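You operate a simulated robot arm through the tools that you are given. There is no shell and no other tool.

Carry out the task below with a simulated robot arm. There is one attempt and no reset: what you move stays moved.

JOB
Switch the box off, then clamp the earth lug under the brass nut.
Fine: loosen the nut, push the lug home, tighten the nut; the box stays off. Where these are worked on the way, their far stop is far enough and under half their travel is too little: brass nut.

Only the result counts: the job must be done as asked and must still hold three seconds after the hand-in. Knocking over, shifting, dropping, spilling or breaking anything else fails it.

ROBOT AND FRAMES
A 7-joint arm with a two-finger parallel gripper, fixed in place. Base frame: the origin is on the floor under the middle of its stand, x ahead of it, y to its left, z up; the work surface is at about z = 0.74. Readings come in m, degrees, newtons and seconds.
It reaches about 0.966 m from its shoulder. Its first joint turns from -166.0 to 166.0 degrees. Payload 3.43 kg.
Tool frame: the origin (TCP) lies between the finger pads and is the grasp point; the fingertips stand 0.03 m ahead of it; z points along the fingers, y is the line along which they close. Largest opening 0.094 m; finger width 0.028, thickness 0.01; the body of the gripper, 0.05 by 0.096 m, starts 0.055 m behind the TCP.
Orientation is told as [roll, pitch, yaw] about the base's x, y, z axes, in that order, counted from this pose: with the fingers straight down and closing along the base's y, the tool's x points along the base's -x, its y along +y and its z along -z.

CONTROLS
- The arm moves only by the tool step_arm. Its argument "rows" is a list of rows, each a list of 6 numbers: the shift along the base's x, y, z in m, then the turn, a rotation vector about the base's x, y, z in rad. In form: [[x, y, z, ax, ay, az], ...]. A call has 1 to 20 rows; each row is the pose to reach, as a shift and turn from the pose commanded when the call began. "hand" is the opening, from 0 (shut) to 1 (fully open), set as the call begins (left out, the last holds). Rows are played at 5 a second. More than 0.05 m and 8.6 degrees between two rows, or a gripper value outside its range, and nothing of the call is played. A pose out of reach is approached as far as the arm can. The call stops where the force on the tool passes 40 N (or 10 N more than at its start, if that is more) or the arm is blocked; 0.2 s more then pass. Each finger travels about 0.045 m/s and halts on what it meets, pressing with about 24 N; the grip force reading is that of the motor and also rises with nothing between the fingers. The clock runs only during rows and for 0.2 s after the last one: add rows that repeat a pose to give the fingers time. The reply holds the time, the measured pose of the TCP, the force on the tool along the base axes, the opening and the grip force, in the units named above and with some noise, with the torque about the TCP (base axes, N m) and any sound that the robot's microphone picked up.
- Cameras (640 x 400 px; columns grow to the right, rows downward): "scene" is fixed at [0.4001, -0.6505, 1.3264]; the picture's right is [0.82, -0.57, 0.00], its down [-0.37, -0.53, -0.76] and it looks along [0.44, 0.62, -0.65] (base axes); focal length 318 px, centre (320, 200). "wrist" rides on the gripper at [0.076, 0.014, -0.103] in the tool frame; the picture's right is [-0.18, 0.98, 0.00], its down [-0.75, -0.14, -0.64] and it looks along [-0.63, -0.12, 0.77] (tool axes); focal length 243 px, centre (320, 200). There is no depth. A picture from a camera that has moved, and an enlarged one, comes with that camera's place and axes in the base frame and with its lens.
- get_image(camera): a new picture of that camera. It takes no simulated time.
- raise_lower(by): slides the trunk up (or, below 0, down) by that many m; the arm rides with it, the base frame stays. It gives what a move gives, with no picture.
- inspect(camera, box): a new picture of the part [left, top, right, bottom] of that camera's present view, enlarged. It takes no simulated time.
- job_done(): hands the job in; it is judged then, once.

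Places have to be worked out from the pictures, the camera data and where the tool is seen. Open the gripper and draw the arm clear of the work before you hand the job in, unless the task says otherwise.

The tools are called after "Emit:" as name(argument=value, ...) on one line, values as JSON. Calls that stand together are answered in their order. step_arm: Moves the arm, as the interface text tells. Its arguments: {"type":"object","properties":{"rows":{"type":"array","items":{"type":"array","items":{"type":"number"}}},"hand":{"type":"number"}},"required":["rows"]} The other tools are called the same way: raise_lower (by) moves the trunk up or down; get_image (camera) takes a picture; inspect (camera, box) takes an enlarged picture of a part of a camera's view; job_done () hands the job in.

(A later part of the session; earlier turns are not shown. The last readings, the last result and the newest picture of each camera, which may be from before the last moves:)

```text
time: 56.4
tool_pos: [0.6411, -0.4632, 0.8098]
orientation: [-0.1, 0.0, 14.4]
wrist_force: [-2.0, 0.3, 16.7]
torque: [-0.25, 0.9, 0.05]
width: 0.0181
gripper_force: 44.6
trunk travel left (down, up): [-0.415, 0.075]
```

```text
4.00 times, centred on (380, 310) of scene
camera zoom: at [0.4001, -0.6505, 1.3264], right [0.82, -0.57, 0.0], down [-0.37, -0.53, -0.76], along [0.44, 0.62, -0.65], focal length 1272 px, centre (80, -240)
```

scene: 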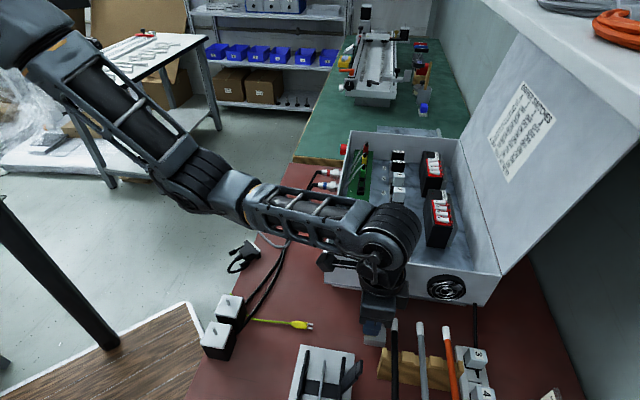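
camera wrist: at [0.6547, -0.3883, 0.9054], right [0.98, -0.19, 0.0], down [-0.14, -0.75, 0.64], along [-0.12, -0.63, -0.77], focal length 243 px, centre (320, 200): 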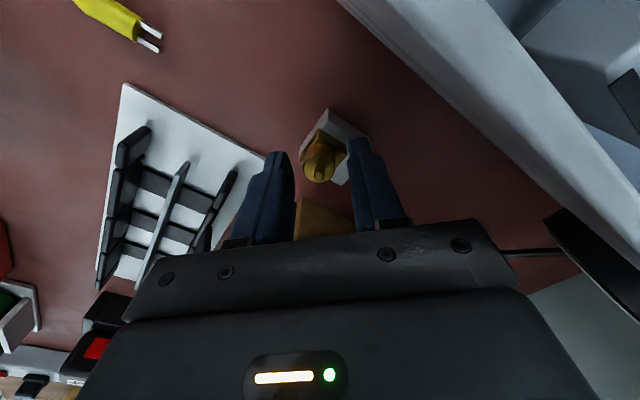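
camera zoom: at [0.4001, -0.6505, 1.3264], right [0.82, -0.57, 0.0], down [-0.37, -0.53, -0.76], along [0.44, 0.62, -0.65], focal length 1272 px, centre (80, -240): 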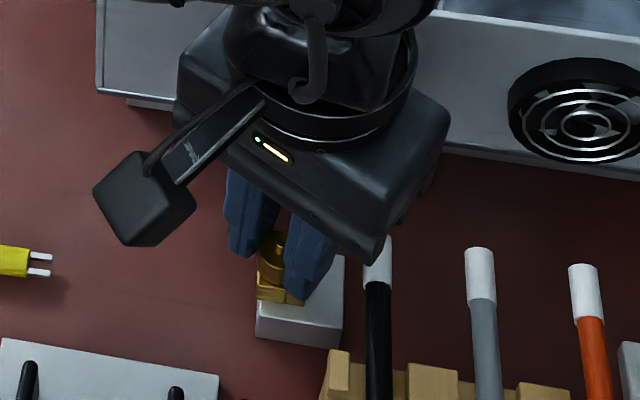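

The 16.7 N upward push suggests the nut is climbing its thread, i.e. loosening. I'll release, look, and swing back for another stroke.

Emit:
step_arm(rows=[[0, 0, 0, 0, 0, 0], [0, 0, 0, 0, 0, 0], [0, 0, 0.001, 0, 0, -0.13], [0, 0, 0.001, 0, 0, -0.26], [0, 0, 0.001, 0, 0, -0.39], [0, 0, 0.001, 0, 0, -0.52], [0, 0, 0.001, 0, 0, -0.65], [0, 0, 0.001, 0, 0, -0.78], [0, 0, 0.001, 0, 0, -0.91], [0, 0, 0.001, 0, 0, -1.04], [0, 0, 0.001, 0, 0, -1.17], [0, 0, 0.001, 0, 0, -1.3], [0, 0, 0.001, 0, 0, -1.43], [0, 0, 0.001, 0, 0, -1.56], [0, 0, 0.001, 0, 0, -1.69], [0, 0, 0.001, 0, 0, -1.82], [0, 0, 0.001, 0, 0, -1.95]], hand=0.28)

Emit:
inspect(camera="wrist", box=[260, 100, 400, 210])

Emit:
inspect(camera="scene", box=[345, 300, 405, 360])

```text
time: 60.0
tool_pos: [0.6393, -0.4619, 0.8101]
orientation: [0.0, 0.0, -97.6]
wrist_force: [-0.4, -0.7, -0.1]
torque: [-0.01, 0.01, 0.02]
width: 0.0262
gripper_force: 0.0
trunk travel left (down, up): [-0.415, 0.075]
```

```text
3.64 times, centred on (330, 155) of wrist
camera zoom: at [0.6641, -0.3889, 0.912], right [0.95, -0.31, 0.0], down [-0.24, -0.73, 0.64], along [-0.2, -0.61, -0.77], focal length 882 px, centre (284, 364)
```

zoom: 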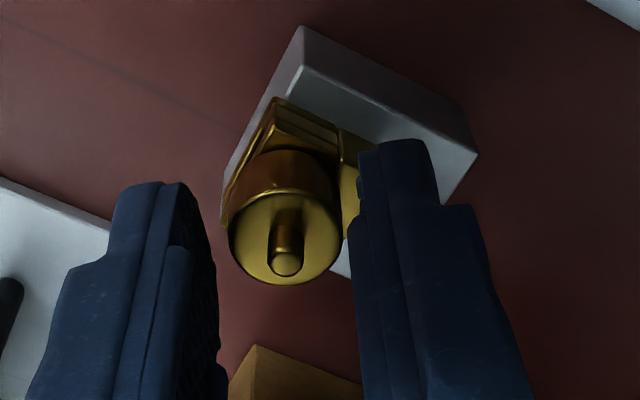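

```text
6.67 times, centred on (375, 330) of scene
camera zoom: at [0.4001, -0.6505, 1.3264], right [0.82, -0.57, 0.0], down [-0.37, -0.53, -0.76], along [0.44, 0.62, -0.65], focal length 2121 px, centre (-47, -667)
```

zoom: 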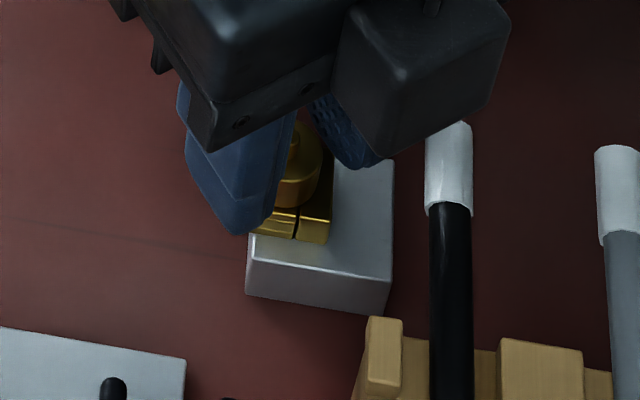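

The nut stays centred. Third counter-clockwise stroke.

Emit:
step_arm(rows=[[0, 0, 0, 0, 0, 0], [0, 0, 0, 0, 0, 0], [0, 0, 0, 0, 0, 0.13], [0, 0, 0, 0, 0, 0.26], [0, 0, 0, 0, 0, 0.39], [0, 0, 0, 0, 0, 0.52], [0, 0, 0, 0, 0, 0.65], [0, 0, 0, 0, 0, 0.78], [0, 0, 0, 0, 0, 0.91], [0, 0, 0, 0, 0, 1.04]], hand=0.1)

Emit:
step_arm(rows=[[0, 0, 0, 0, 0, 0.13], [0, 0, 0, 0, 0, 0.26], [0, 0, 0, 0, 0, 0.39], [0, 0, 0, 0, 0, 0.52], [0, 0, 0, 0, 0, 0.65], [0, 0, 0, 0, 0, 0.78], [0, 0, 0, 0, 0, 0.91]])

Emit:
inspect(camera="wrist", box=[260, 100, 400, 210])

```text
time: 62.2
tool_pos: [0.6405, -0.4628, 0.81]
orientation: [-0.2, 0.0, -37.9]
wrist_force: [-4.1, -6.2, 3.0]
torque: [-0.73, -0.89, 0.03]
width: 0.0184
gripper_force: 44.8
trunk travel left (down, up): [-0.415, 0.075]
```

```text
time: 63.8
tool_pos: [0.6412, -0.4642, 0.8089]
orientation: [-0.1, 0.0, 14.5]
wrist_force: [1.4, -1.6, 4.6]
torque: [0.22, -0.23, -0.29]
width: 0.0187
gripper_force: 45.1
trunk travel left (down, up): [-0.415, 0.075]
```

```text
3.64 times, centred on (330, 155) of wrist
camera zoom: at [0.5638, -0.4672, 0.9114], right [-0.07, 1.0, 0.0], down [0.76, 0.05, 0.64], along [0.64, 0.04, -0.77], focal length 882 px, centre (284, 364)
```

zoom: 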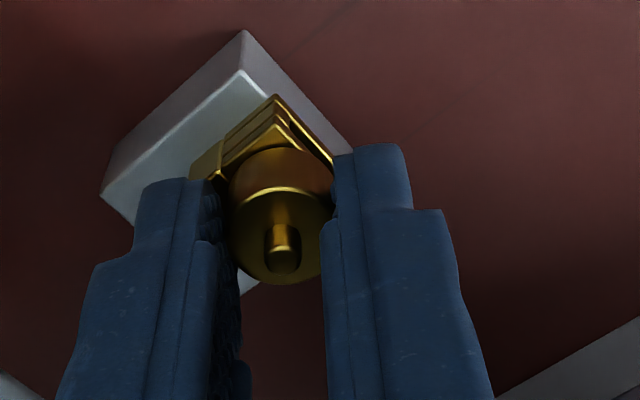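

Torque about the nut's axis rose to -0.29 N·m, which looks like the far stop. I'll press a little further to confirm.

Emit:
step_arm(rows=[[0, 0, 0, 0, 0, 0.1], [0, 0, 0, 0, 0, 0.2]])

Emit:
step_arm(rows=[[0, 0, 0, 0, 0, 0], [0, 0, 0, 0, 0, 0]], hand=0.32)

Emit:
inspect(camera="wrist", box=[260, 100, 400, 210])

```text
time: 64.4
tool_pos: [0.6401, -0.4621, 0.8106]
orientation: [0.0, 0.0, 25.8]
wrist_force: [1.6, -4.1, 2.5]
torque: [-0.14, 0.01, -0.07]
width: 0.0186
gripper_force: 44.9
trunk travel left (down, up): [-0.415, 0.075]
```

```text
time: 65.0
tool_pos: [0.6408, -0.4625, 0.8097]
orientation: [0.1, 0.0, 25.7]
wrist_force: [0.1, 0.2, -0.2]
torque: [-0.03, 0.0, -0.01]
width: 0.0301
gripper_force: 0.0
trunk travel left (down, up): [-0.415, 0.075]
```

```text
3.64 times, centred on (330, 155) of wrist
camera zoom: at [0.5659, -0.4819, 0.9111], right [-0.26, 0.97, 0.0], down [0.74, 0.2, 0.64], along [0.62, 0.17, -0.77], focal length 882 px, centre (284, 364)
```

zoom: 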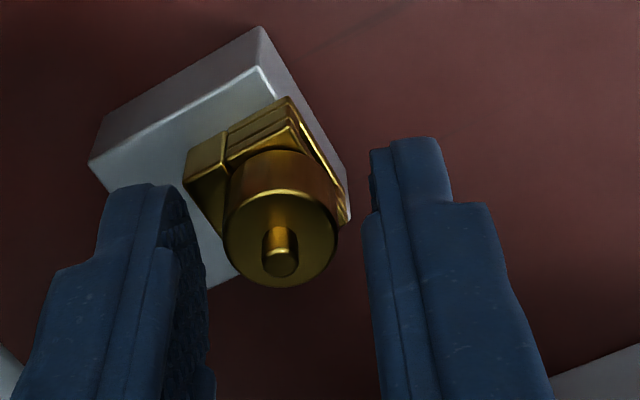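

The torque reading fell back, so this isn't conclusive. I'll do one more stroke and read the torque in stages.

Emit:
step_arm(rows=[[0, 0, 0, 0, 0, -0.13], [0, 0, 0, 0, 0, -0.26], [0, 0, 0, 0, 0, -0.39], [0, 0, 0, 0, 0, -0.52], [0, 0, 0, 0, 0, -0.65], [0, 0, 0, 0, 0, -0.78], [0, 0, 0, 0, 0, -0.91], [0, 0, 0, 0, 0, -1.04], [0, 0, 0, 0, 0, -1.17], [0, 0, 0, 0, 0, -1.3], [0, 0, 0, 0, 0, -1.43], [0, 0, 0, 0, 0, -1.56], [0, 0, 0, 0, 0, -1.69], [0, 0, 0, 0, 0, -1.82], [0, 0, 0, 0, 0, -1.95], [0, 0, 0, 0, 0, -2.08]])

Emit:
inspect(camera="wrist", box=[260, 100, 400, 210])

Emit:
step_arm(rows=[[0, 0, 0, 0, 0, 0], [0, 0, 0, 0, 0, 0], [0, 0, 0, 0, 0, 0]], hand=0.1)

Emit:
step_arm(rows=[[0, 0, 0, 0, 0, 0.13], [0, 0, 0, 0, 0, 0.26], [0, 0, 0, 0, 0, 0.39], [0, 0, 0, 0, 0, 0.52]])

Emit:
step_arm(rows=[[0, 0, 0, 0, 0, 0.13], [0, 0, 0, 0, 0, 0.26], [0, 0, 0, 0, 0, 0.39], [0, 0, 0, 0, 0, 0.52]])

Emit:
step_arm(rows=[[0, 0, 0, 0, 0, 0.13], [0, 0, 0, 0, 0, 0.26], [0, 0, 0, 0, 0, 0.39], [0, 0, 0, 0, 0, 0.52]])

```text
time: 68.4
tool_pos: [0.6391, -0.4627, 0.8114]
orientation: [0.1, 0.0, -93.6]
wrist_force: [0.2, 0.0, -0.2]
torque: [-0.01, 0.0, 0.0]
width: 0.0301
gripper_force: 0.1
trunk travel left (down, up): [-0.415, 0.075]
```

```text
3.64 times, centred on (330, 155) of wrist
camera zoom: at [0.6595, -0.387, 0.9121], right [0.97, -0.25, 0.0], down [-0.19, -0.74, 0.64], along [-0.16, -0.62, -0.77], focal length 882 px, centre (284, 364)
```

zoom: 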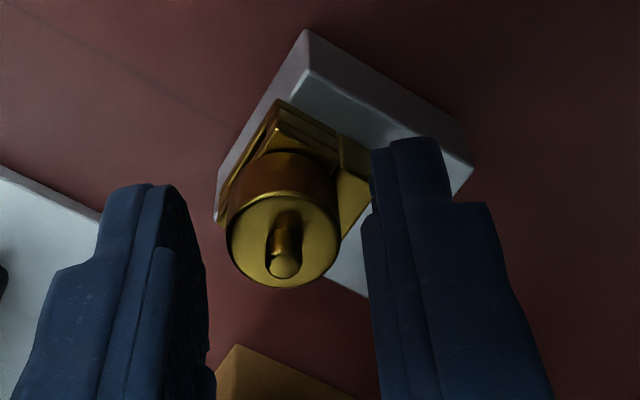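

```text
time: 69.2
tool_pos: [0.6402, -0.4634, 0.8097]
orientation: [0.0, 0.0, -93.4]
wrist_force: [-2.7, 0.7, -1.9]
torque: [-0.15, 0.08, -0.05]
width: 0.0182
gripper_force: 44.8
trunk travel left (down, up): [-0.415, 0.075]
```

```text
time: 70.2
tool_pos: [0.6395, -0.4625, 0.8097]
orientation: [0.0, 0.0, -63.5]
wrist_force: [1.7, 0.4, 1.8]
torque: [0.04, 0.04, -0.06]
width: 0.018
gripper_force: 44.7
trunk travel left (down, up): [-0.415, 0.075]
```

```text
time: 71.2
tool_pos: [0.6393, -0.4612, 0.8094]
orientation: [0.0, 0.1, -33.8]
wrist_force: [-4.3, -3.0, 1.2]
torque: [-0.1, 0.11, -0.07]
width: 0.0185
gripper_force: 45.0
trunk travel left (down, up): [-0.415, 0.075]
```

```text
time: 72.2
tool_pos: [0.6402, -0.4638, 0.8092]
orientation: [0.1, 0.1, -4.0]
wrist_force: [-2.7, -8.4, -7.6]
torque: [-0.24, 0.12, -0.05]
width: 0.0182
gripper_force: 44.9
trunk travel left (down, up): [-0.415, 0.075]
```

Torque is a steady small drag, so the nut may still be turning. I'll finish this stroke and then lift off for a proper look at the clamp from the lug side.

Emit:
step_arm(rows=[[0, 0, 0, 0, 0, 0.13], [0, 0, 0, 0, 0, 0.26], [0, 0, 0, 0, 0, 0.39], [0, 0, 0, 0, 0, 0.52]])

Emit:
step_arm(rows=[[0, 0, 0, 0, 0, 0], [0, 0, 0, 0, 0, 0], [0, 0, 0.02, 0, 0, 0], [0, 0, 0.04, 0, 0, -0.13], [0, 0, 0.06, 0, 0, -0.26], [0, 0, 0.08, 0, 0, -0.39], [-0.01, 0.01, 0.08, 0, 0, -0.52], [-0.02, 0.02, 0.08, 0, 0, -0.65], [-0.03, 0.03, 0.08, 0, 0, -0.78], [-0.04, 0.04, 0.08, 0, 0, -0.91], [-0.05, 0.05, 0.08, 0, 0, -1.04], [-0.05, 0.05, 0.08, 0, 0, -1.17]], hand=0.32)

Emit:
get_image(camera="wrist")

Emit:
inspect(camera="scene", box=[355, 310, 395, 350])

```text
time: 73.2
tool_pos: [0.6414, -0.4632, 0.8096]
orientation: [0.0, 0.0, 25.9]
wrist_force: [1.6, 5.0, 4.0]
torque: [0.16, -0.07, -0.08]
width: 0.0183
gripper_force: 45.0
trunk travel left (down, up): [-0.415, 0.075]
```

```text
time: 75.8
tool_pos: [0.5894, -0.4123, 0.8906]
orientation: [0.1, 0.0, -41.5]
wrist_force: [-0.8, -0.4, -0.3]
torque: [0.02, 0.0, 0.03]
width: 0.0303
gripper_force: 0.1
trunk travel left (down, up): [-0.415, 0.075]
```

```text
taken
camera wrist: at [0.5427, -0.3507, 0.9925], right [0.79, 0.61, 0.0], down [0.47, -0.6, 0.64], along [0.39, -0.51, -0.77], focal length 243 px, centre (320, 200)
```

wrist: 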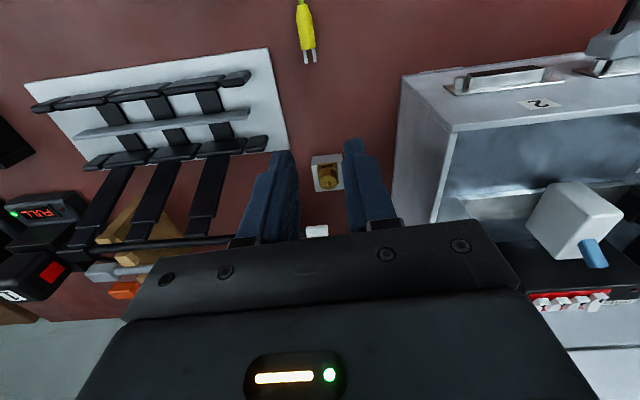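

```text
10.00 times, centred on (375, 330) of scene
camera zoom: at [0.4001, -0.6505, 1.3264], right [0.82, -0.57, 0.0], down [-0.37, -0.53, -0.76], along [0.44, 0.62, -0.65], focal length 3181 px, centre (-230, -1100)
```

zoom: 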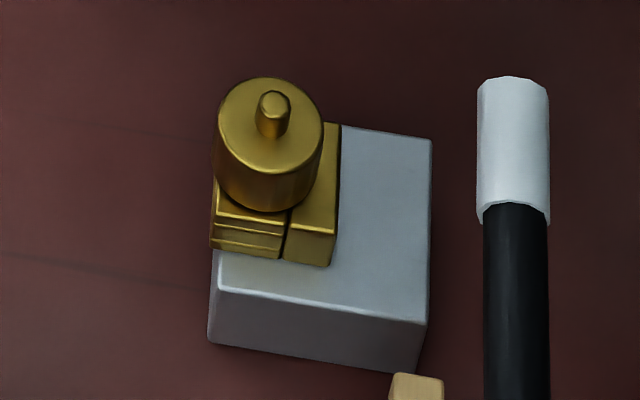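

Emit:
inspect(camera="wrist", box=[305, 145, 350, 200])

Emit:
inspect(camera="wrist", box=[280, 0, 340, 80])

```text
7.27 times, centred on (328, 172) of wrist
camera zoom: at [0.5427, -0.3507, 0.9925], right [0.79, 0.61, 0.0], down [0.47, -0.6, 0.64], along [0.39, -0.51, -0.77], focal length 1764 px, centre (266, 400)
```

zoom: 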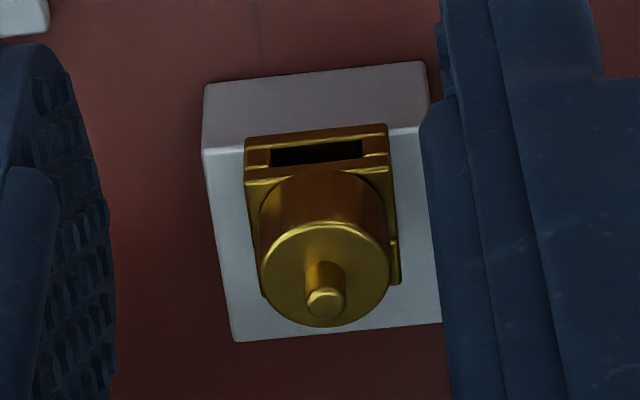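

```text
5.00 times, centred on (310, 40) of wrist
camera zoom: at [0.5427, -0.3507, 0.9925], right [0.79, 0.61, 0.0], down [0.47, -0.6, 0.64], along [0.39, -0.51, -0.77], focal length 1213 px, centre (370, 1000)
```

zoom: 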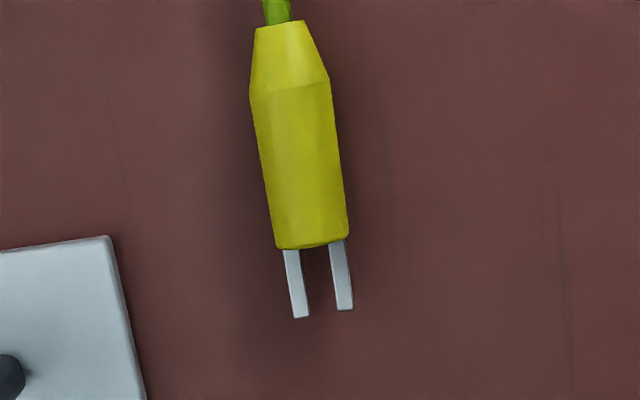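

The slot is clearly visible (about 14 mm wide, z≈0.762–0.768) facing the lug, whose prongs sit at z≈0.746. To be sure the nut is at its far stop, I'll regrip and compare torque turning clockwise versus counter-clockwise.

Emit:
step_arm(rows=[[0.01, -0.01, 0, 0, 0, 0], [0.02, -0.02, 0, 0, 0, -0.1], [0.03, -0.03, 0, 0, 0, -0.2], [0.04, -0.04, 0, 0, 0, -0.3], [0.0507, -0.05, 0, 0, 0, -0.4], [0.0507, -0.05, -0.02, 0, 0, -0.5], [0.0507, -0.05, -0.04, 0, 0, -0.6], [0.0507, -0.05, -0.055, 0, 0, -0.7], [0.0507, -0.05, -0.068, 0, 0, -0.78], [0.0507, -0.05, -0.08, 0, 0, -0.78], [0.0507, -0.05, -0.08, 0, 0, -0.78]])

Emit:
inspect(camera="wrist", box=[260, 100, 400, 210])

```text
time: 78.2
tool_pos: [0.6419, -0.4632, 0.8084]
orientation: [0.0, 0.0, -86.0]
wrist_force: [-0.4, -1.4, 0.4]
torque: [0.02, 0.02, 0.02]
width: 0.0304
gripper_force: 0.1
trunk travel left (down, up): [-0.415, 0.075]
```

```text
3.64 times, centred on (330, 155) of wrist
camera zoom: at [0.6502, -0.3853, 0.9112], right [0.99, -0.12, 0.0], down [-0.09, -0.76, 0.64], along [-0.08, -0.64, -0.77], focal length 882 px, centre (284, 364)
```

zoom: 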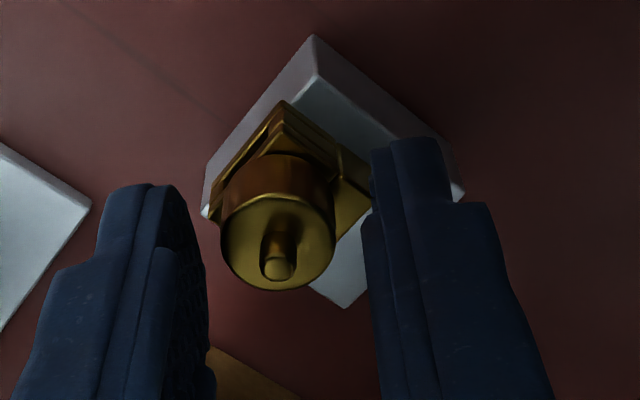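

Nut is about 1 mm left of centre; correcting and gripping, then a counter-clockwise 30° reading followed by clockwise readings.

Emit:
step_arm(rows=[[-0.001, 0, 0, 0, 0, 0], [-0.001, 0, 0, 0, 0, 0]])

Emit:
step_arm(rows=[[0, 0, 0, 0, 0, 0], [0, 0, 0, 0, 0, 0], [0, 0, 0, 0, 0, 0]], hand=0.1)

Emit:
step_arm(rows=[[0, 0, 0, 0, 0, 0.13], [0, 0, 0, 0, 0, 0.26], [0, 0, 0, 0, 0, 0.39], [0, 0, 0, 0, 0, 0.52]])

Emit:
step_arm(rows=[[0, 0, 0, 0, 0, 0], [0, 0, 0, 0, 0, 0]])

Emit:
step_arm(rows=[[0, 0, 0, 0, 0, -0.13], [0, 0, 0, 0, 0, -0.26]])

Emit:
step_arm(rows=[[0, 0, 0, 0, 0, -0.13], [0, 0, 0, 0, 0, -0.26]])

Emit:
step_arm(rows=[[0, 0, 0, 0, 0, 0.13], [0, 0, 0, 0, 0, 0.26]])

Emit:
step_arm(rows=[[0, 0, 0, 0, 0, 0.13], [0, 0, 0, 0, 0, 0.26]])

Emit:
step_arm(rows=[[0, 0, 0, 0, 0, 0.13], [0, 0, 0, 0, 0, 0.26]])

Emit:
step_arm(rows=[[0, 0, 0, 0, 0, 0.13], [0, 0, 0, 0, 0, 0.26]])

```text
time: 78.8
tool_pos: [0.639, -0.4634, 0.8094]
orientation: [0.0, 0.0, -86.1]
wrist_force: [-1.2, 0.3, -0.4]
torque: [0.01, -0.03, 0.03]
width: 0.0302
gripper_force: 0.1
trunk travel left (down, up): [-0.415, 0.075]
```

```text
time: 79.6
tool_pos: [0.6401, -0.4642, 0.8093]
orientation: [0.0, 0.1, -86.1]
wrist_force: [-1.1, -0.3, 1.4]
torque: [0.05, 0.05, -0.04]
width: 0.0185
gripper_force: 44.9
trunk travel left (down, up): [-0.415, 0.075]
```

```text
time: 80.6
tool_pos: [0.64, -0.4627, 0.8093]
orientation: [0.1, 0.0, -56.2]
wrist_force: [-0.7, 0.4, 0.1]
torque: [0.02, 0.02, -0.53]
width: 0.0186
gripper_force: 44.6
trunk travel left (down, up): [-0.415, 0.075]
```

```text
time: 81.2
tool_pos: [0.64, -0.4631, 0.81]
orientation: [0.0, -0.1, -56.3]
wrist_force: [-0.3, -1.0, 1.6]
torque: [0.3, 0.17, -0.41]
width: 0.0182
gripper_force: 45.0
trunk travel left (down, up): [-0.415, 0.075]
```

```text
time: 81.8
tool_pos: [0.6408, -0.4628, 0.8103]
orientation: [0.0, 0.0, -71.3]
wrist_force: [-1.9, -3.6, 3.3]
torque: [0.54, 0.18, 0.0]
width: 0.0184
gripper_force: 44.9
trunk travel left (down, up): [-0.415, 0.075]
```

```text
time: 82.4
tool_pos: [0.6397, -0.4637, 0.8098]
orientation: [0.0, 0.0, -86.2]
wrist_force: [-3.8, -3.9, 1.9]
torque: [-0.42, 0.09, 0.01]
width: 0.0183
gripper_force: 45.1
trunk travel left (down, up): [-0.415, 0.075]
```

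```text
time: 83.0
tool_pos: [0.6389, -0.4628, 0.809]
orientation: [0.1, 0.0, -71.1]
wrist_force: [0.7, -3.1, -4.0]
torque: [0.09, 0.08, 0.02]
width: 0.0182
gripper_force: 44.7
trunk travel left (down, up): [-0.415, 0.075]
```

```text
time: 83.6
tool_pos: [0.6398, -0.4626, 0.8097]
orientation: [0.0, -0.1, -56.2]
wrist_force: [1.8, -0.1, -0.6]
torque: [0.01, 0.06, -0.52]
width: 0.0183
gripper_force: 45.2
trunk travel left (down, up): [-0.415, 0.075]
```

```text
time: 84.2
tool_pos: [0.6388, -0.4622, 0.81]
orientation: [0.1, 0.0, -41.3]
wrist_force: [-4.5, -2.0, 3.0]
torque: [0.02, -0.11, -0.21]
width: 0.0186
gripper_force: 45.2
trunk travel left (down, up): [-0.415, 0.075]
```

```text
time: 84.8
tool_pos: [0.6393, -0.4625, 0.8092]
orientation: [0.0, 0.0, -26.5]
wrist_force: [-3.6, -1.9, -2.5]
torque: [-0.11, 0.0, -0.52]
width: 0.0184
gripper_force: 45.2
trunk travel left (down, up): [-0.415, 0.075]
```

That settles it: counter-clockwise meets -0.5 N·m and clockwise is free, so the nut is at its far (loose) stop. Now I'll release it, lift, and go above the lug at yaw -45°.

Emit:
step_arm(rows=[[0, 0, 0, 0, 0, 0], [0, 0, 0, 0, 0, 0], [0, 0, 0.02, 0, 0, 0], [0, 0, 0.04, 0, 0, 0], [0, 0, 0.06, 0, 0, 0], [-0.02, 0.02, 0.065, 0, 0, -0.08], [-0.04, 0.04, 0.065, 0, 0, -0.16], [-0.06, 0.06, 0.065, 0, 0, -0.24], [-0.08, 0.08, 0.065, 0, 0, -0.323], [-0.095, 0.0905, 0.065, 0, 0, -0.323], [-0.095, 0.0905, 0.065, 0, 0, -0.323]], hand=0.32)

Emit:
get_image(camera="wrist")

Emit:
get_image(camera="scene")

```text
time: 87.2
tool_pos: [0.5453, -0.3715, 0.8739]
orientation: [0.0, 0.0, -45.0]
wrist_force: [0.4, -0.3, 0.0]
torque: [0.0, 0.02, -0.02]
width: 0.0302
gripper_force: 0.0
trunk travel left (down, up): [-0.415, 0.075]
```

```text
taken
camera wrist: at [0.501, -0.3078, 0.9766], right [0.82, 0.57, 0.0], down [0.43, -0.63, 0.64], along [0.36, -0.53, -0.77], focal length 243 px, centre (320, 200)
```

wrist: 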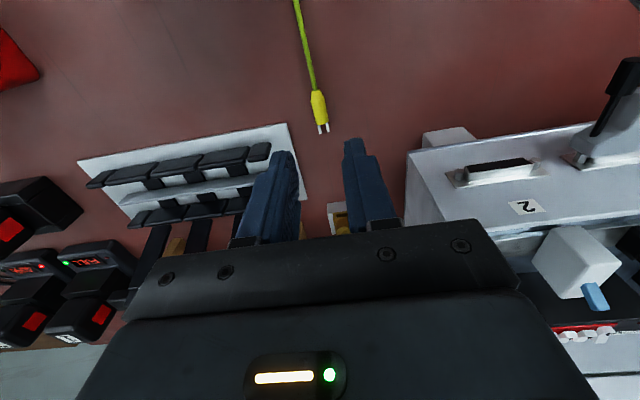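

```text
taken
```

scene: 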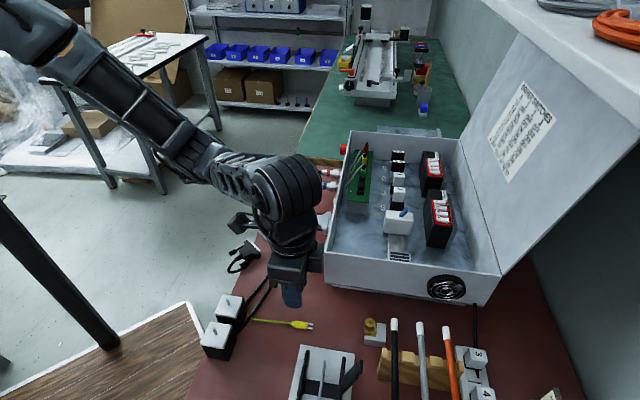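

Emit:
inspect(camera="wrist", box=[280, 60, 360, 140])

Emit:
inspect(camera="scene", box=[240, 300, 330, 345])

```text
5.00 times, centred on (320, 100) of wrist
camera zoom: at [0.501, -0.3078, 0.9766], right [0.82, 0.57, 0.0], down [0.43, -0.63, 0.64], along [0.36, -0.53, -0.77], focal length 1213 px, centre (320, 700)
```

zoom: 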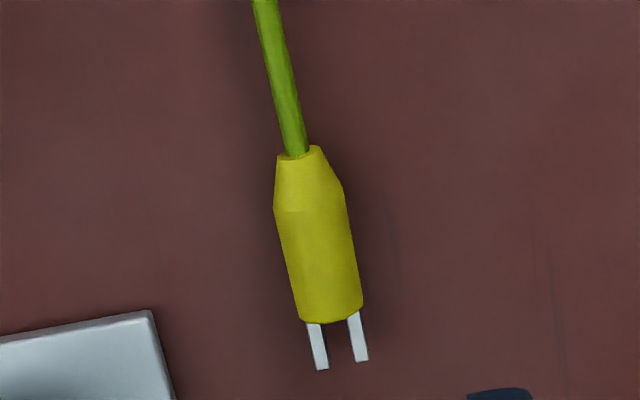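

```text
7.11 times, centred on (285, 322) of scene
camera zoom: at [0.4001, -0.6505, 1.3264], right [0.82, -0.57, 0.0], down [-0.37, -0.53, -0.76], along [0.44, 0.62, -0.65], focal length 2262 px, centre (569, -671)
```

zoom: 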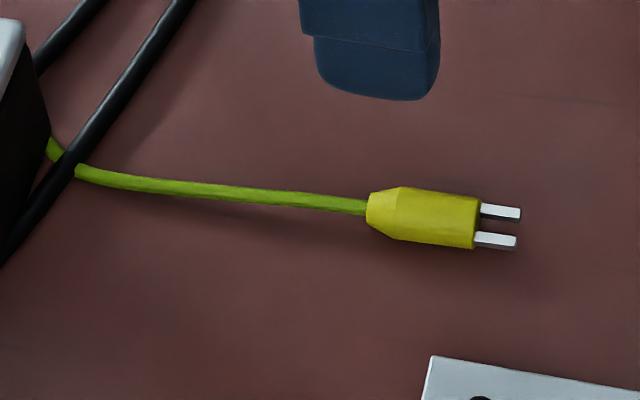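

The lug lies exactly along the -45° line at s≈0.122, with prong tips at h≈0.676. I'll lower with fingertips to about 3 mm above the table, straddling the yellow body.

Emit:
step_arm(rows=[[0.0002, -0.0012, -0.02, 0, 0, 0], [0.0002, -0.0012, -0.04, 0, 0, 0], [0.0002, -0.0012, -0.06, 0, 0, 0], [0.0002, -0.0012, -0.075, 0, 0, 0], [0.0002, -0.0012, -0.088, 0, 0, 0], [0.0002, -0.0012, -0.095, 0, 0, 0], [0.0002, -0.0012, -0.1, 0, 0, 0], [0.0002, -0.0012, -0.1, 0, 0, 0]])

Emit:
inspect(camera="wrist", box=[250, 110, 410, 230])

Emit:
inspect(camera="scene", box=[240, 290, 330, 345])

```text
time: 89.0
tool_pos: [0.5447, -0.3719, 0.7737]
orientation: [0.0, 0.0, -45.0]
wrist_force: [-0.3, 0.2, -0.7]
torque: [0.02, 0.02, -0.03]
width: 0.0301
gripper_force: 0.0
trunk travel left (down, up): [-0.415, 0.075]
```

```text
3.33 times, centred on (330, 170) of wrist
camera zoom: at [0.5009, -0.3076, 0.8758], right [0.83, 0.56, 0.0], down [0.43, -0.63, 0.64], along [0.36, -0.53, -0.77], focal length 809 px, centre (287, 300)
```

zoom: 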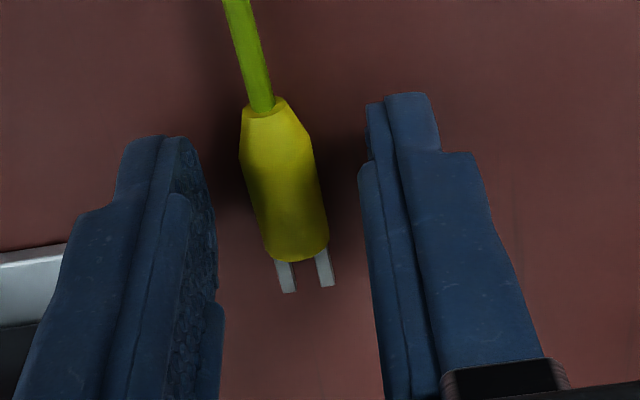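

```text
7.11 times, centred on (285, 318) of scene
camera zoom: at [0.4001, -0.6505, 1.3264], right [0.82, -0.57, 0.0], down [-0.37, -0.53, -0.76], along [0.44, 0.62, -0.65], focal length 2262 px, centre (569, -636)
```

zoom: 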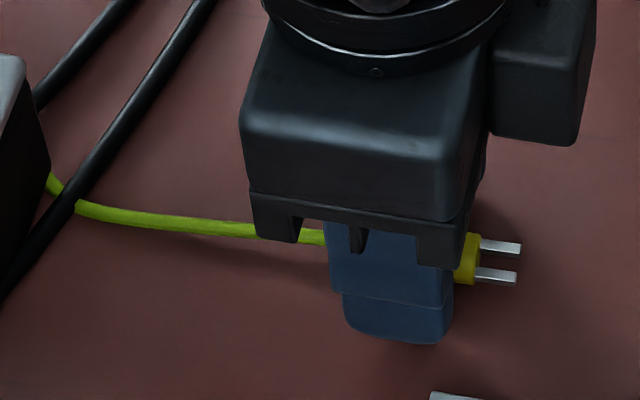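

The lug body lies between the open fingers with no contact. Closing on it.

Emit:
step_arm(rows=[[0, 0, 0, 0, 0, 0], [0, 0, 0, 0, 0, 0], [0, 0, 0, 0, 0, 0]], hand=0.05)

Emit:
inspect(camera="wrist", box=[250, 110, 410, 230])

```text
time: 89.8
tool_pos: [0.5454, -0.3726, 0.7743]
orientation: [0.1, 0.0, -45.0]
wrist_force: [0.0, 0.3, -0.7]
torque: [-0.05, -0.01, -0.02]
width: 0.0128
gripper_force: 24.2
trunk travel left (down, up): [-0.415, 0.075]
```

```text
3.33 times, centred on (330, 170) of wrist
camera zoom: at [0.501, -0.3076, 0.876], right [0.82, 0.57, 0.0], down [0.43, -0.63, 0.64], along [0.36, -0.53, -0.77], focal length 809 px, centre (287, 300)
```

zoom: 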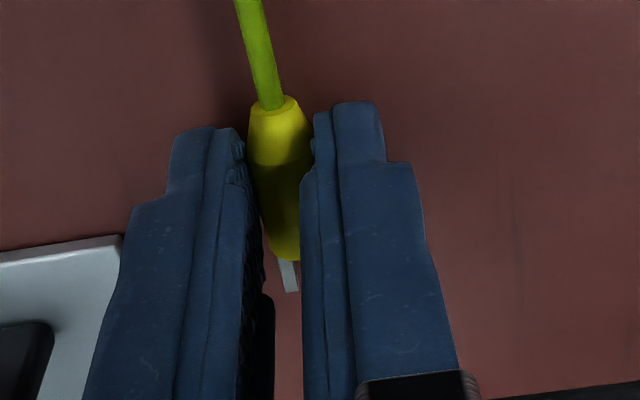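

Lug is held at 12.8 mm with no strain. I'll lift it 20 mm, shift 4 mm sideways to the slot's line, and watch the force from the cable.

Emit:
step_arm(rows=[[0, 0, 0.006, 0, 0, 0], [0, 0, 0.013, 0, 0, 0], [0.0014, 0.0014, 0.02, 0, 0, 0], [0.0028, 0.0028, 0.02, 0, 0, 0], [0.0028, 0.0028, 0.02, 0, 0, 0]])

Emit:
inspect(camera="scene", box=[240, 290, 330, 345])

Emit:
get_image(camera="wrist")

```text
time: 91.0
tool_pos: [0.5478, -0.3702, 0.7939]
orientation: [-0.1, 0.0, -44.9]
wrist_force: [0.0, 0.6, -1.2]
torque: [0.01, -0.02, 0.01]
width: 0.0125
gripper_force: 24.1
trunk travel left (down, up): [-0.415, 0.075]
```

```text
7.11 times, centred on (285, 318) of scene
camera zoom: at [0.4001, -0.6505, 1.3264], right [0.82, -0.57, 0.0], down [-0.37, -0.53, -0.76], along [0.44, 0.62, -0.65], focal length 2262 px, centre (569, -636)
```

zoom: 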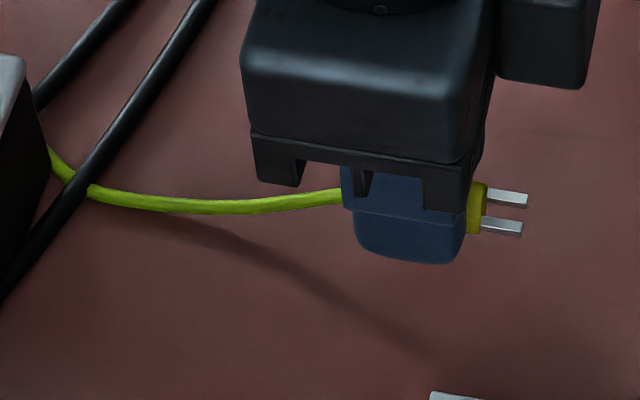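

```text
taken
camera wrist: at [0.5038, -0.3065, 0.896], right [0.83, 0.56, 0.0], down [0.43, -0.63, 0.64], along [0.36, -0.53, -0.77], focal length 243 px, centre (320, 200)
```

wrist: 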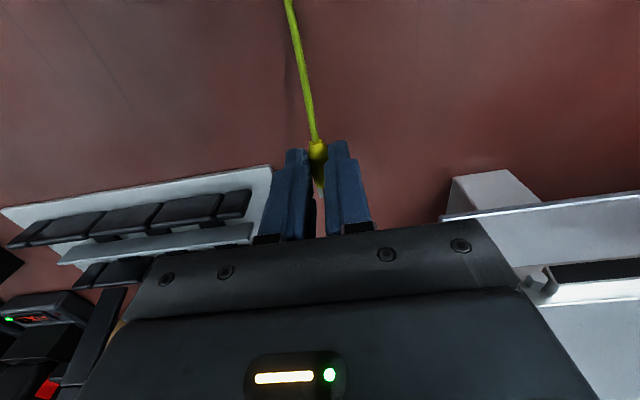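

The lug came up cleanly with the cable flexing. Now I advance along the 45° line until the prong tips are about 1 cm short of the slot.

Emit:
step_arm(rows=[[0.01, -0.01, 0, 0, 0, 0], [0.02, -0.02, 0, 0, 0, 0], [0.03, -0.03, 0, 0, 0, 0], [0.04, -0.04, 0, 0, 0, 0], [0.05, -0.05, 0, 0, 0, 0], [0.056, -0.056, 0, 0, 0, 0], [0.056, -0.056, 0, 0, 0, 0]])

Emit:
inspect(camera="scene", box=[310, 290, 400, 355])

Emit:
inspect(camera="scene", box=[345, 310, 395, 345])

Emit:
inspect(camera="wrist", box=[250, 100, 410, 240])

```text
time: 92.6
tool_pos: [0.6031, -0.4259, 0.795]
orientation: [0.0, 0.0, -44.9]
wrist_force: [0.0, 0.2, 0.3]
torque: [0.01, 0.0, 0.0]
width: 0.0125
gripper_force: 24.2
trunk travel left (down, up): [-0.415, 0.075]
```

```text
6.15 times, centred on (355, 322) of scene
camera zoom: at [0.4001, -0.6505, 1.3264], right [0.82, -0.57, 0.0], down [-0.37, -0.53, -0.76], along [0.44, 0.62, -0.65], focal length 1958 px, centre (105, -554)
```

zoom: 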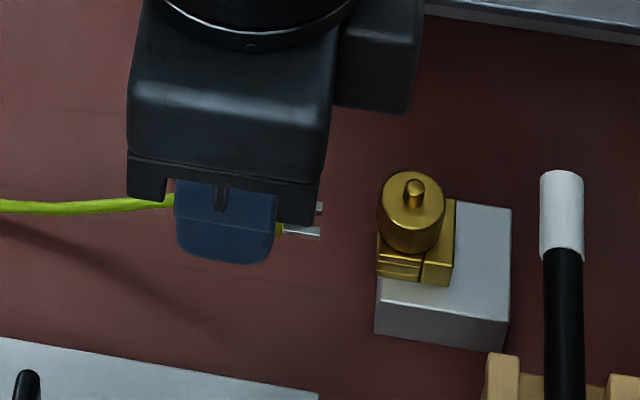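

```text
11.43 times, centred on (370, 328) of scene
camera zoom: at [0.4001, -0.6505, 1.3264], right [0.82, -0.57, 0.0], down [-0.37, -0.53, -0.76], along [0.44, 0.62, -0.65], focal length 3636 px, centre (-251, -1257)
```

zoom: 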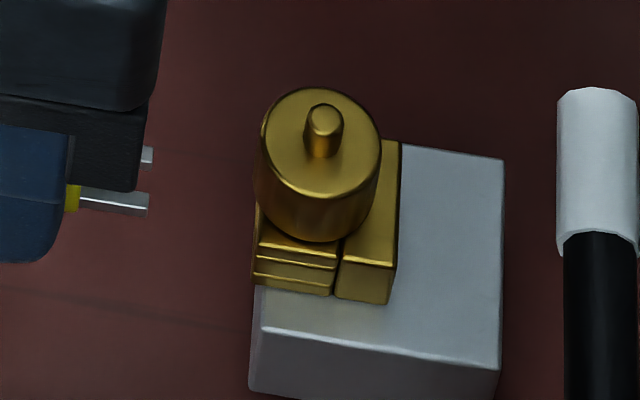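

```text
2.86 times, centred on (330, 170) of wrist
camera zoom: at [0.5593, -0.3606, 0.8966], right [0.82, 0.57, 0.0], down [0.43, -0.63, 0.64], along [0.36, -0.53, -0.77], focal length 693 px, centre (291, 286)
```

zoom: 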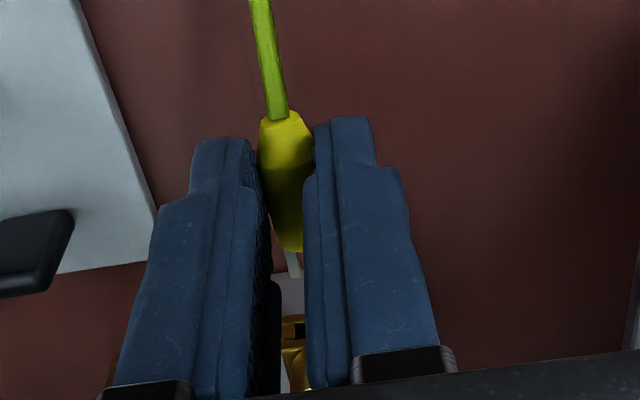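

Emit:
inspect(camera="scene", box=[350, 318, 382, 338])

Emit:
inspect(camera="wrist", box=[305, 170, 345, 220])

```text
16.00 times, centred on (366, 328) of scene
camera zoom: at [0.4001, -0.6505, 1.3264], right [0.82, -0.57, 0.0], down [-0.37, -0.53, -0.76], along [0.44, 0.62, -0.65], focal length 5090 px, centre (-416, -1848)
```

zoom: 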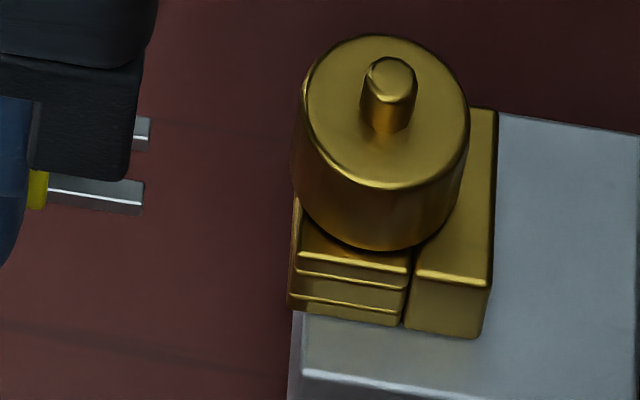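

```text
8.00 times, centred on (325, 195) of wrist
camera zoom: at [0.5593, -0.3606, 0.8966], right [0.82, 0.57, 0.0], down [0.43, -0.63, 0.64], along [0.36, -0.53, -0.77], focal length 1941 px, centre (280, 240)
```

zoom: 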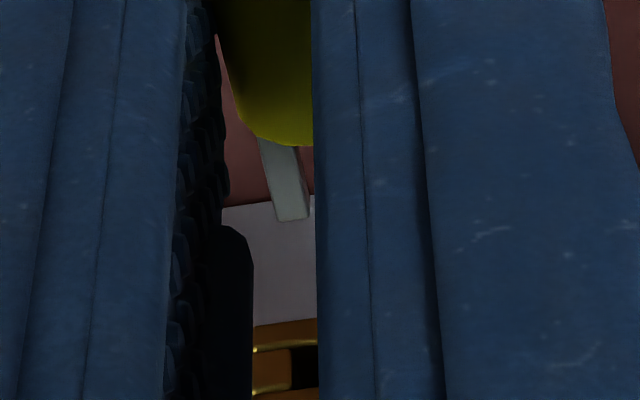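

Differential check: the prongs are about 1 mm high and 0.8 mm to the right of the slot centre. I'll correct both and creep forward to just outside the slot mouth.

Emit:
step_arm(rows=[[-0.0006, -0.0006, -0.001, 0, 0, 0], [0.0024, -0.0036, -0.001, 0, 0, 0], [0.0054, -0.0066, -0.001, 0, 0, 0], [0.0084, -0.0096, -0.001, 0, 0, 0], [0.0099, -0.0111, -0.001, 0, 0, 0], [0.0099, -0.0111, -0.001, 0, 0, 0]])

Emit:
inspect(camera="scene", box=[350, 318, 382, 338])

Emit:
inspect(camera="wrist", box=[305, 170, 345, 220])

```text
time: 94.0
tool_pos: [0.6137, -0.4395, 0.7933]
orientation: [0.1, 0.0, -45.0]
wrist_force: [0.5, -0.2, -0.1]
torque: [0.0, -0.02, -0.03]
width: 0.0124
gripper_force: 23.7
trunk travel left (down, up): [-0.415, 0.075]
```

```text
16.00 times, centred on (366, 328) of scene
camera zoom: at [0.4001, -0.6505, 1.3264], right [0.82, -0.57, 0.0], down [-0.37, -0.53, -0.76], along [0.44, 0.62, -0.65], focal length 5090 px, centre (-416, -1848)
```

zoom: 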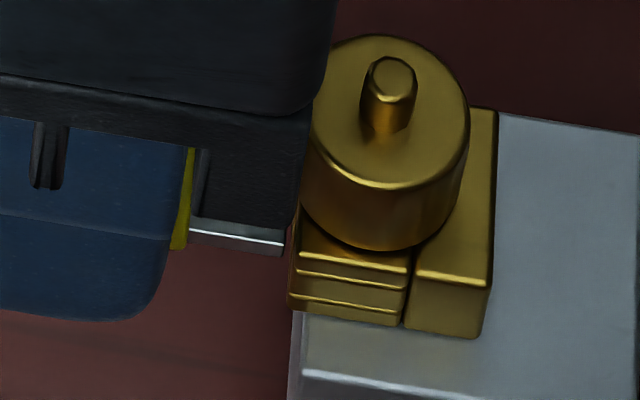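

```text
8.00 times, centred on (325, 195) of wrist
camera zoom: at [0.5697, -0.3733, 0.8958], right [0.82, 0.57, 0.0], down [0.43, -0.63, 0.64], along [0.36, -0.53, -0.77], focal length 1941 px, centre (280, 240)
```

zoom: 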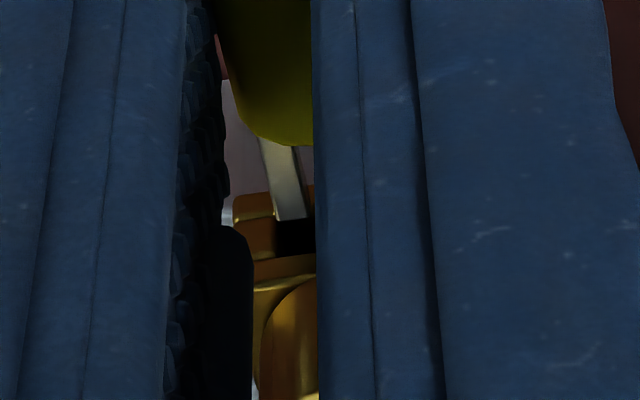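

Emit:
inspect(camera="wrist", box=[310, 182, 330, 207])

Emit:
inspect(camera="scene", box=[360, 326, 376, 338])

```text
16.00 times, centred on (320, 194) of wrist
camera zoom: at [0.5697, -0.3733, 0.8958], right [0.82, 0.57, 0.0], down [0.43, -0.63, 0.64], along [0.36, -0.53, -0.77], focal length 3882 px, centre (320, 288)
```

zoom: 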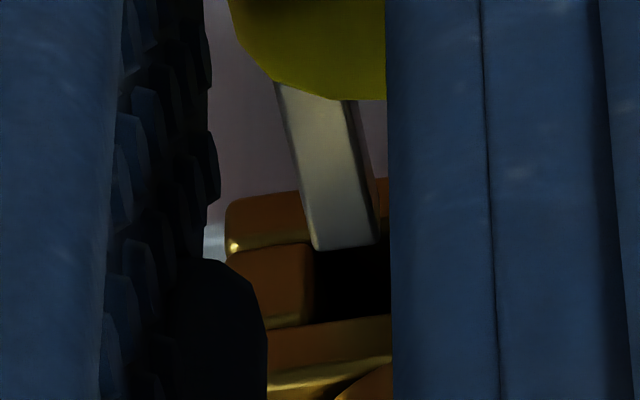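

```text
16.00 times, centred on (368, 332) of scene
camera zoom: at [0.4001, -0.6505, 1.3264], right [0.82, -0.57, 0.0], down [-0.37, -0.53, -0.76], along [0.44, 0.62, -0.65], focal length 5090 px, centre (-448, -1912)
```

zoom: 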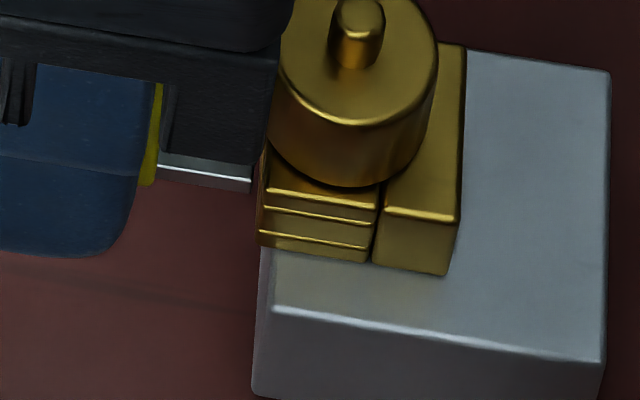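

At the slot mouth the prongs are about 1.5 mm low and 1 mm too far left. Correcting both first, then a small 5 mm entry with force watched.

Emit:
step_arm(rows=[[0.0007, 0.0007, 0.0015, 0, 0, 0], [0.0007, 0.0007, 0.0015, 0, 0, 0]])

Emit:
inspect(camera="wrist", box=[310, 182, 330, 207])

Emit:
inspect(camera="scene", box=[360, 326, 376, 338])

```text
time: 94.6
tool_pos: [0.613, -0.4368, 0.7944]
orientation: [0.0, 0.0, -45.0]
wrist_force: [-1.0, 0.1, 0.5]
torque: [0.0, 0.03, 0.02]
width: 0.0124
gripper_force: 24.3
trunk travel left (down, up): [-0.415, 0.075]
```

```text
16.00 times, centred on (320, 194) of wrist
camera zoom: at [0.57, -0.3722, 0.8969], right [0.83, 0.56, 0.0], down [0.43, -0.63, 0.64], along [0.36, -0.53, -0.77], focal length 3882 px, centre (320, 288)
```

zoom: 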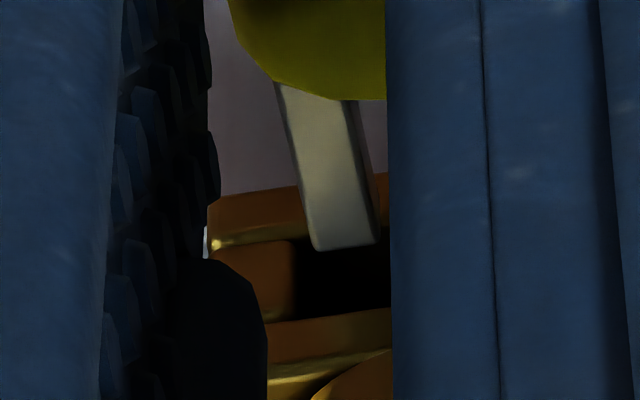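

```text
16.00 times, centred on (368, 332) of scene
camera zoom: at [0.4001, -0.6505, 1.3264], right [0.82, -0.57, 0.0], down [-0.37, -0.53, -0.76], along [0.44, 0.62, -0.65], focal length 5090 px, centre (-448, -1912)
```

zoom: 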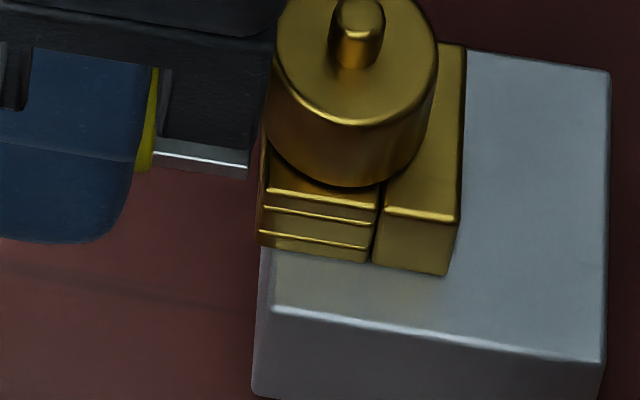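

Now the prongs are centred within about half a millimetre in both directions. Entering the slot 6 mm.

Emit:
step_arm(rows=[[0.0014, -0.0014, 0.0002, 0, 0, 0], [0.0028, -0.0028, 0.0003, 0, 0, 0], [0.0042, -0.0042, 0.0003, 0, 0, 0], [0.0042, -0.0042, 0.0003, 0, 0, 0]])

Emit:
inspect(camera="wrist", box=[310, 182, 330, 207])

Emit:
inspect(camera="scene", box=[360, 326, 376, 338])

```text
time: 95.6
tool_pos: [0.6172, -0.441, 0.7952]
orientation: [0.0, 0.0, -45.0]
wrist_force: [-0.2, -0.2, 0.4]
torque: [0.0, 0.01, 0.02]
width: 0.0125
gripper_force: 24.4
trunk travel left (down, up): [-0.415, 0.075]
```

```text
16.00 times, centred on (320, 194) of wrist
camera zoom: at [0.5745, -0.3762, 0.8974], right [0.82, 0.57, 0.0], down [0.43, -0.63, 0.64], along [0.36, -0.53, -0.77], focal length 3882 px, centre (320, 288)
```

zoom: 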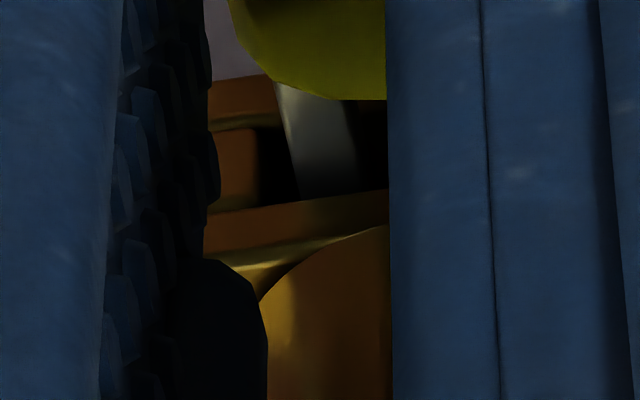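

```text
16.00 times, centred on (368, 332) of scene
camera zoom: at [0.4001, -0.6505, 1.3264], right [0.82, -0.57, 0.0], down [-0.37, -0.53, -0.76], along [0.44, 0.62, -0.65], focal length 5090 px, centre (-448, -1912)
```

zoom: 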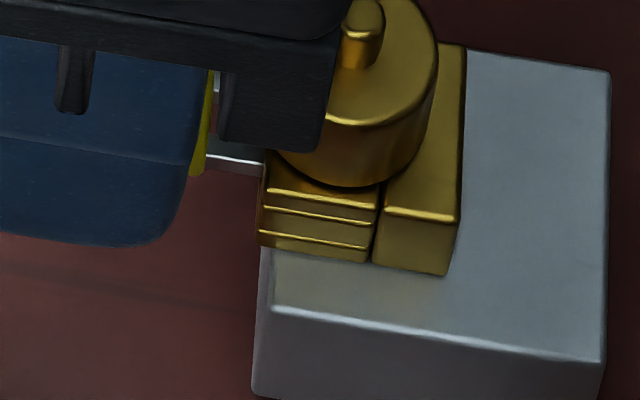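

The prongs are in the slot with no force. Pushing on towards home, about 6.5–7.5 mm further, in small steps.

Emit:
step_arm(rows=[[0.0014, -0.0014, 0, 0, 0, 0], [0.0028, -0.0028, 0, 0, 0, 0], [0.0039, -0.0039, 0, 0, 0, 0], [0.0039, -0.0039, 0, 0, 0, 0]])

Emit:
inspect(camera="scene", box=[360, 326, 376, 338])

Emit:
step_arm(rows=[[0.0007, -0.0007, 0, 0, 0, 0], [0.0014, -0.0014, 0, 0, 0, 0], [0.0014, -0.0014, 0, 0, 0, 0]])

Emit:
inspect(camera="scene", box=[360, 326, 376, 338])

Emit:
inspect(camera="wrist", box=[305, 170, 345, 220])

```text
time: 96.6
tool_pos: [0.6226, -0.4448, 0.7962]
orientation: [0.0, 0.0, -45.0]
wrist_force: [-0.1, -0.7, 0.2]
torque: [-0.02, 0.02, 0.05]
width: 0.0124
gripper_force: 23.4
trunk travel left (down, up): [-0.415, 0.075]
```

```text
16.00 times, centred on (368, 332) of scene
camera zoom: at [0.4001, -0.6505, 1.3264], right [0.82, -0.57, 0.0], down [-0.37, -0.53, -0.76], along [0.44, 0.62, -0.65], focal length 5090 px, centre (-448, -1912)
```

zoom: 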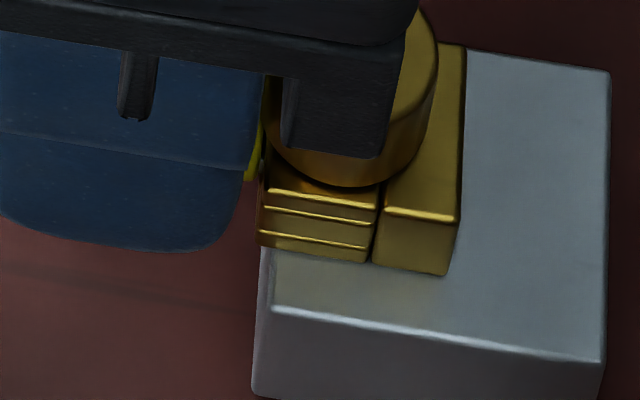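

```text
time: 97.4
tool_pos: [0.6228, -0.4462, 0.7956]
orientation: [0.0, 0.2, -45.0]
wrist_force: [-11.0, 16.4, 1.8]
torque: [0.45, 0.32, 0.04]
width: 0.0125
gripper_force: 23.7
trunk travel left (down, up): [-0.415, 0.075]
```

```text
16.00 times, centred on (368, 332) of scene
camera zoom: at [0.4001, -0.6505, 1.3264], right [0.82, -0.57, 0.0], down [-0.37, -0.53, -0.76], along [0.44, 0.62, -0.65], focal length 5090 px, centre (-448, -1912)
```

zoom: 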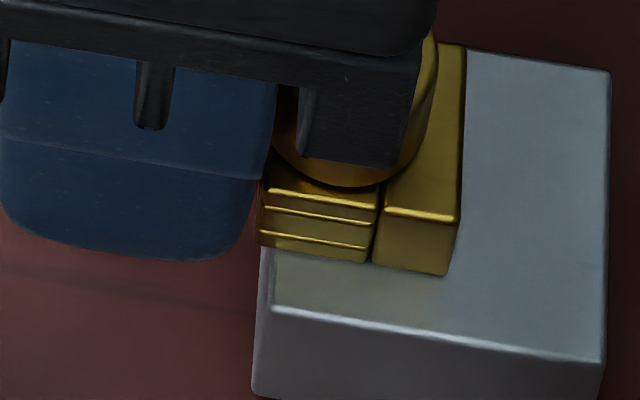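

```text
8.00 times, centred on (325, 195) of wrist
camera zoom: at [0.5799, -0.3818, 0.8975], right [0.83, 0.56, 0.0], down [0.43, -0.63, 0.64], along [0.36, -0.53, -0.77], focal length 1941 px, centre (280, 240)
```

zoom: 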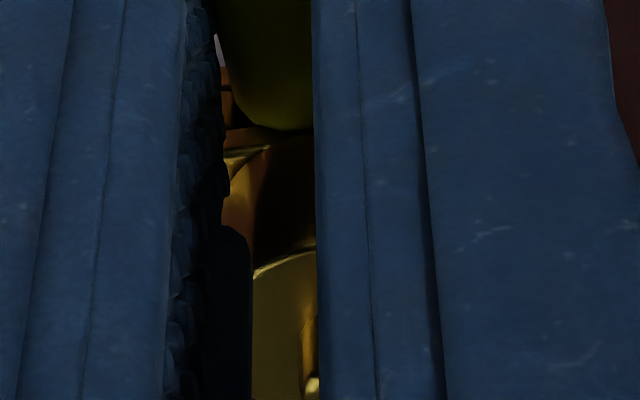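

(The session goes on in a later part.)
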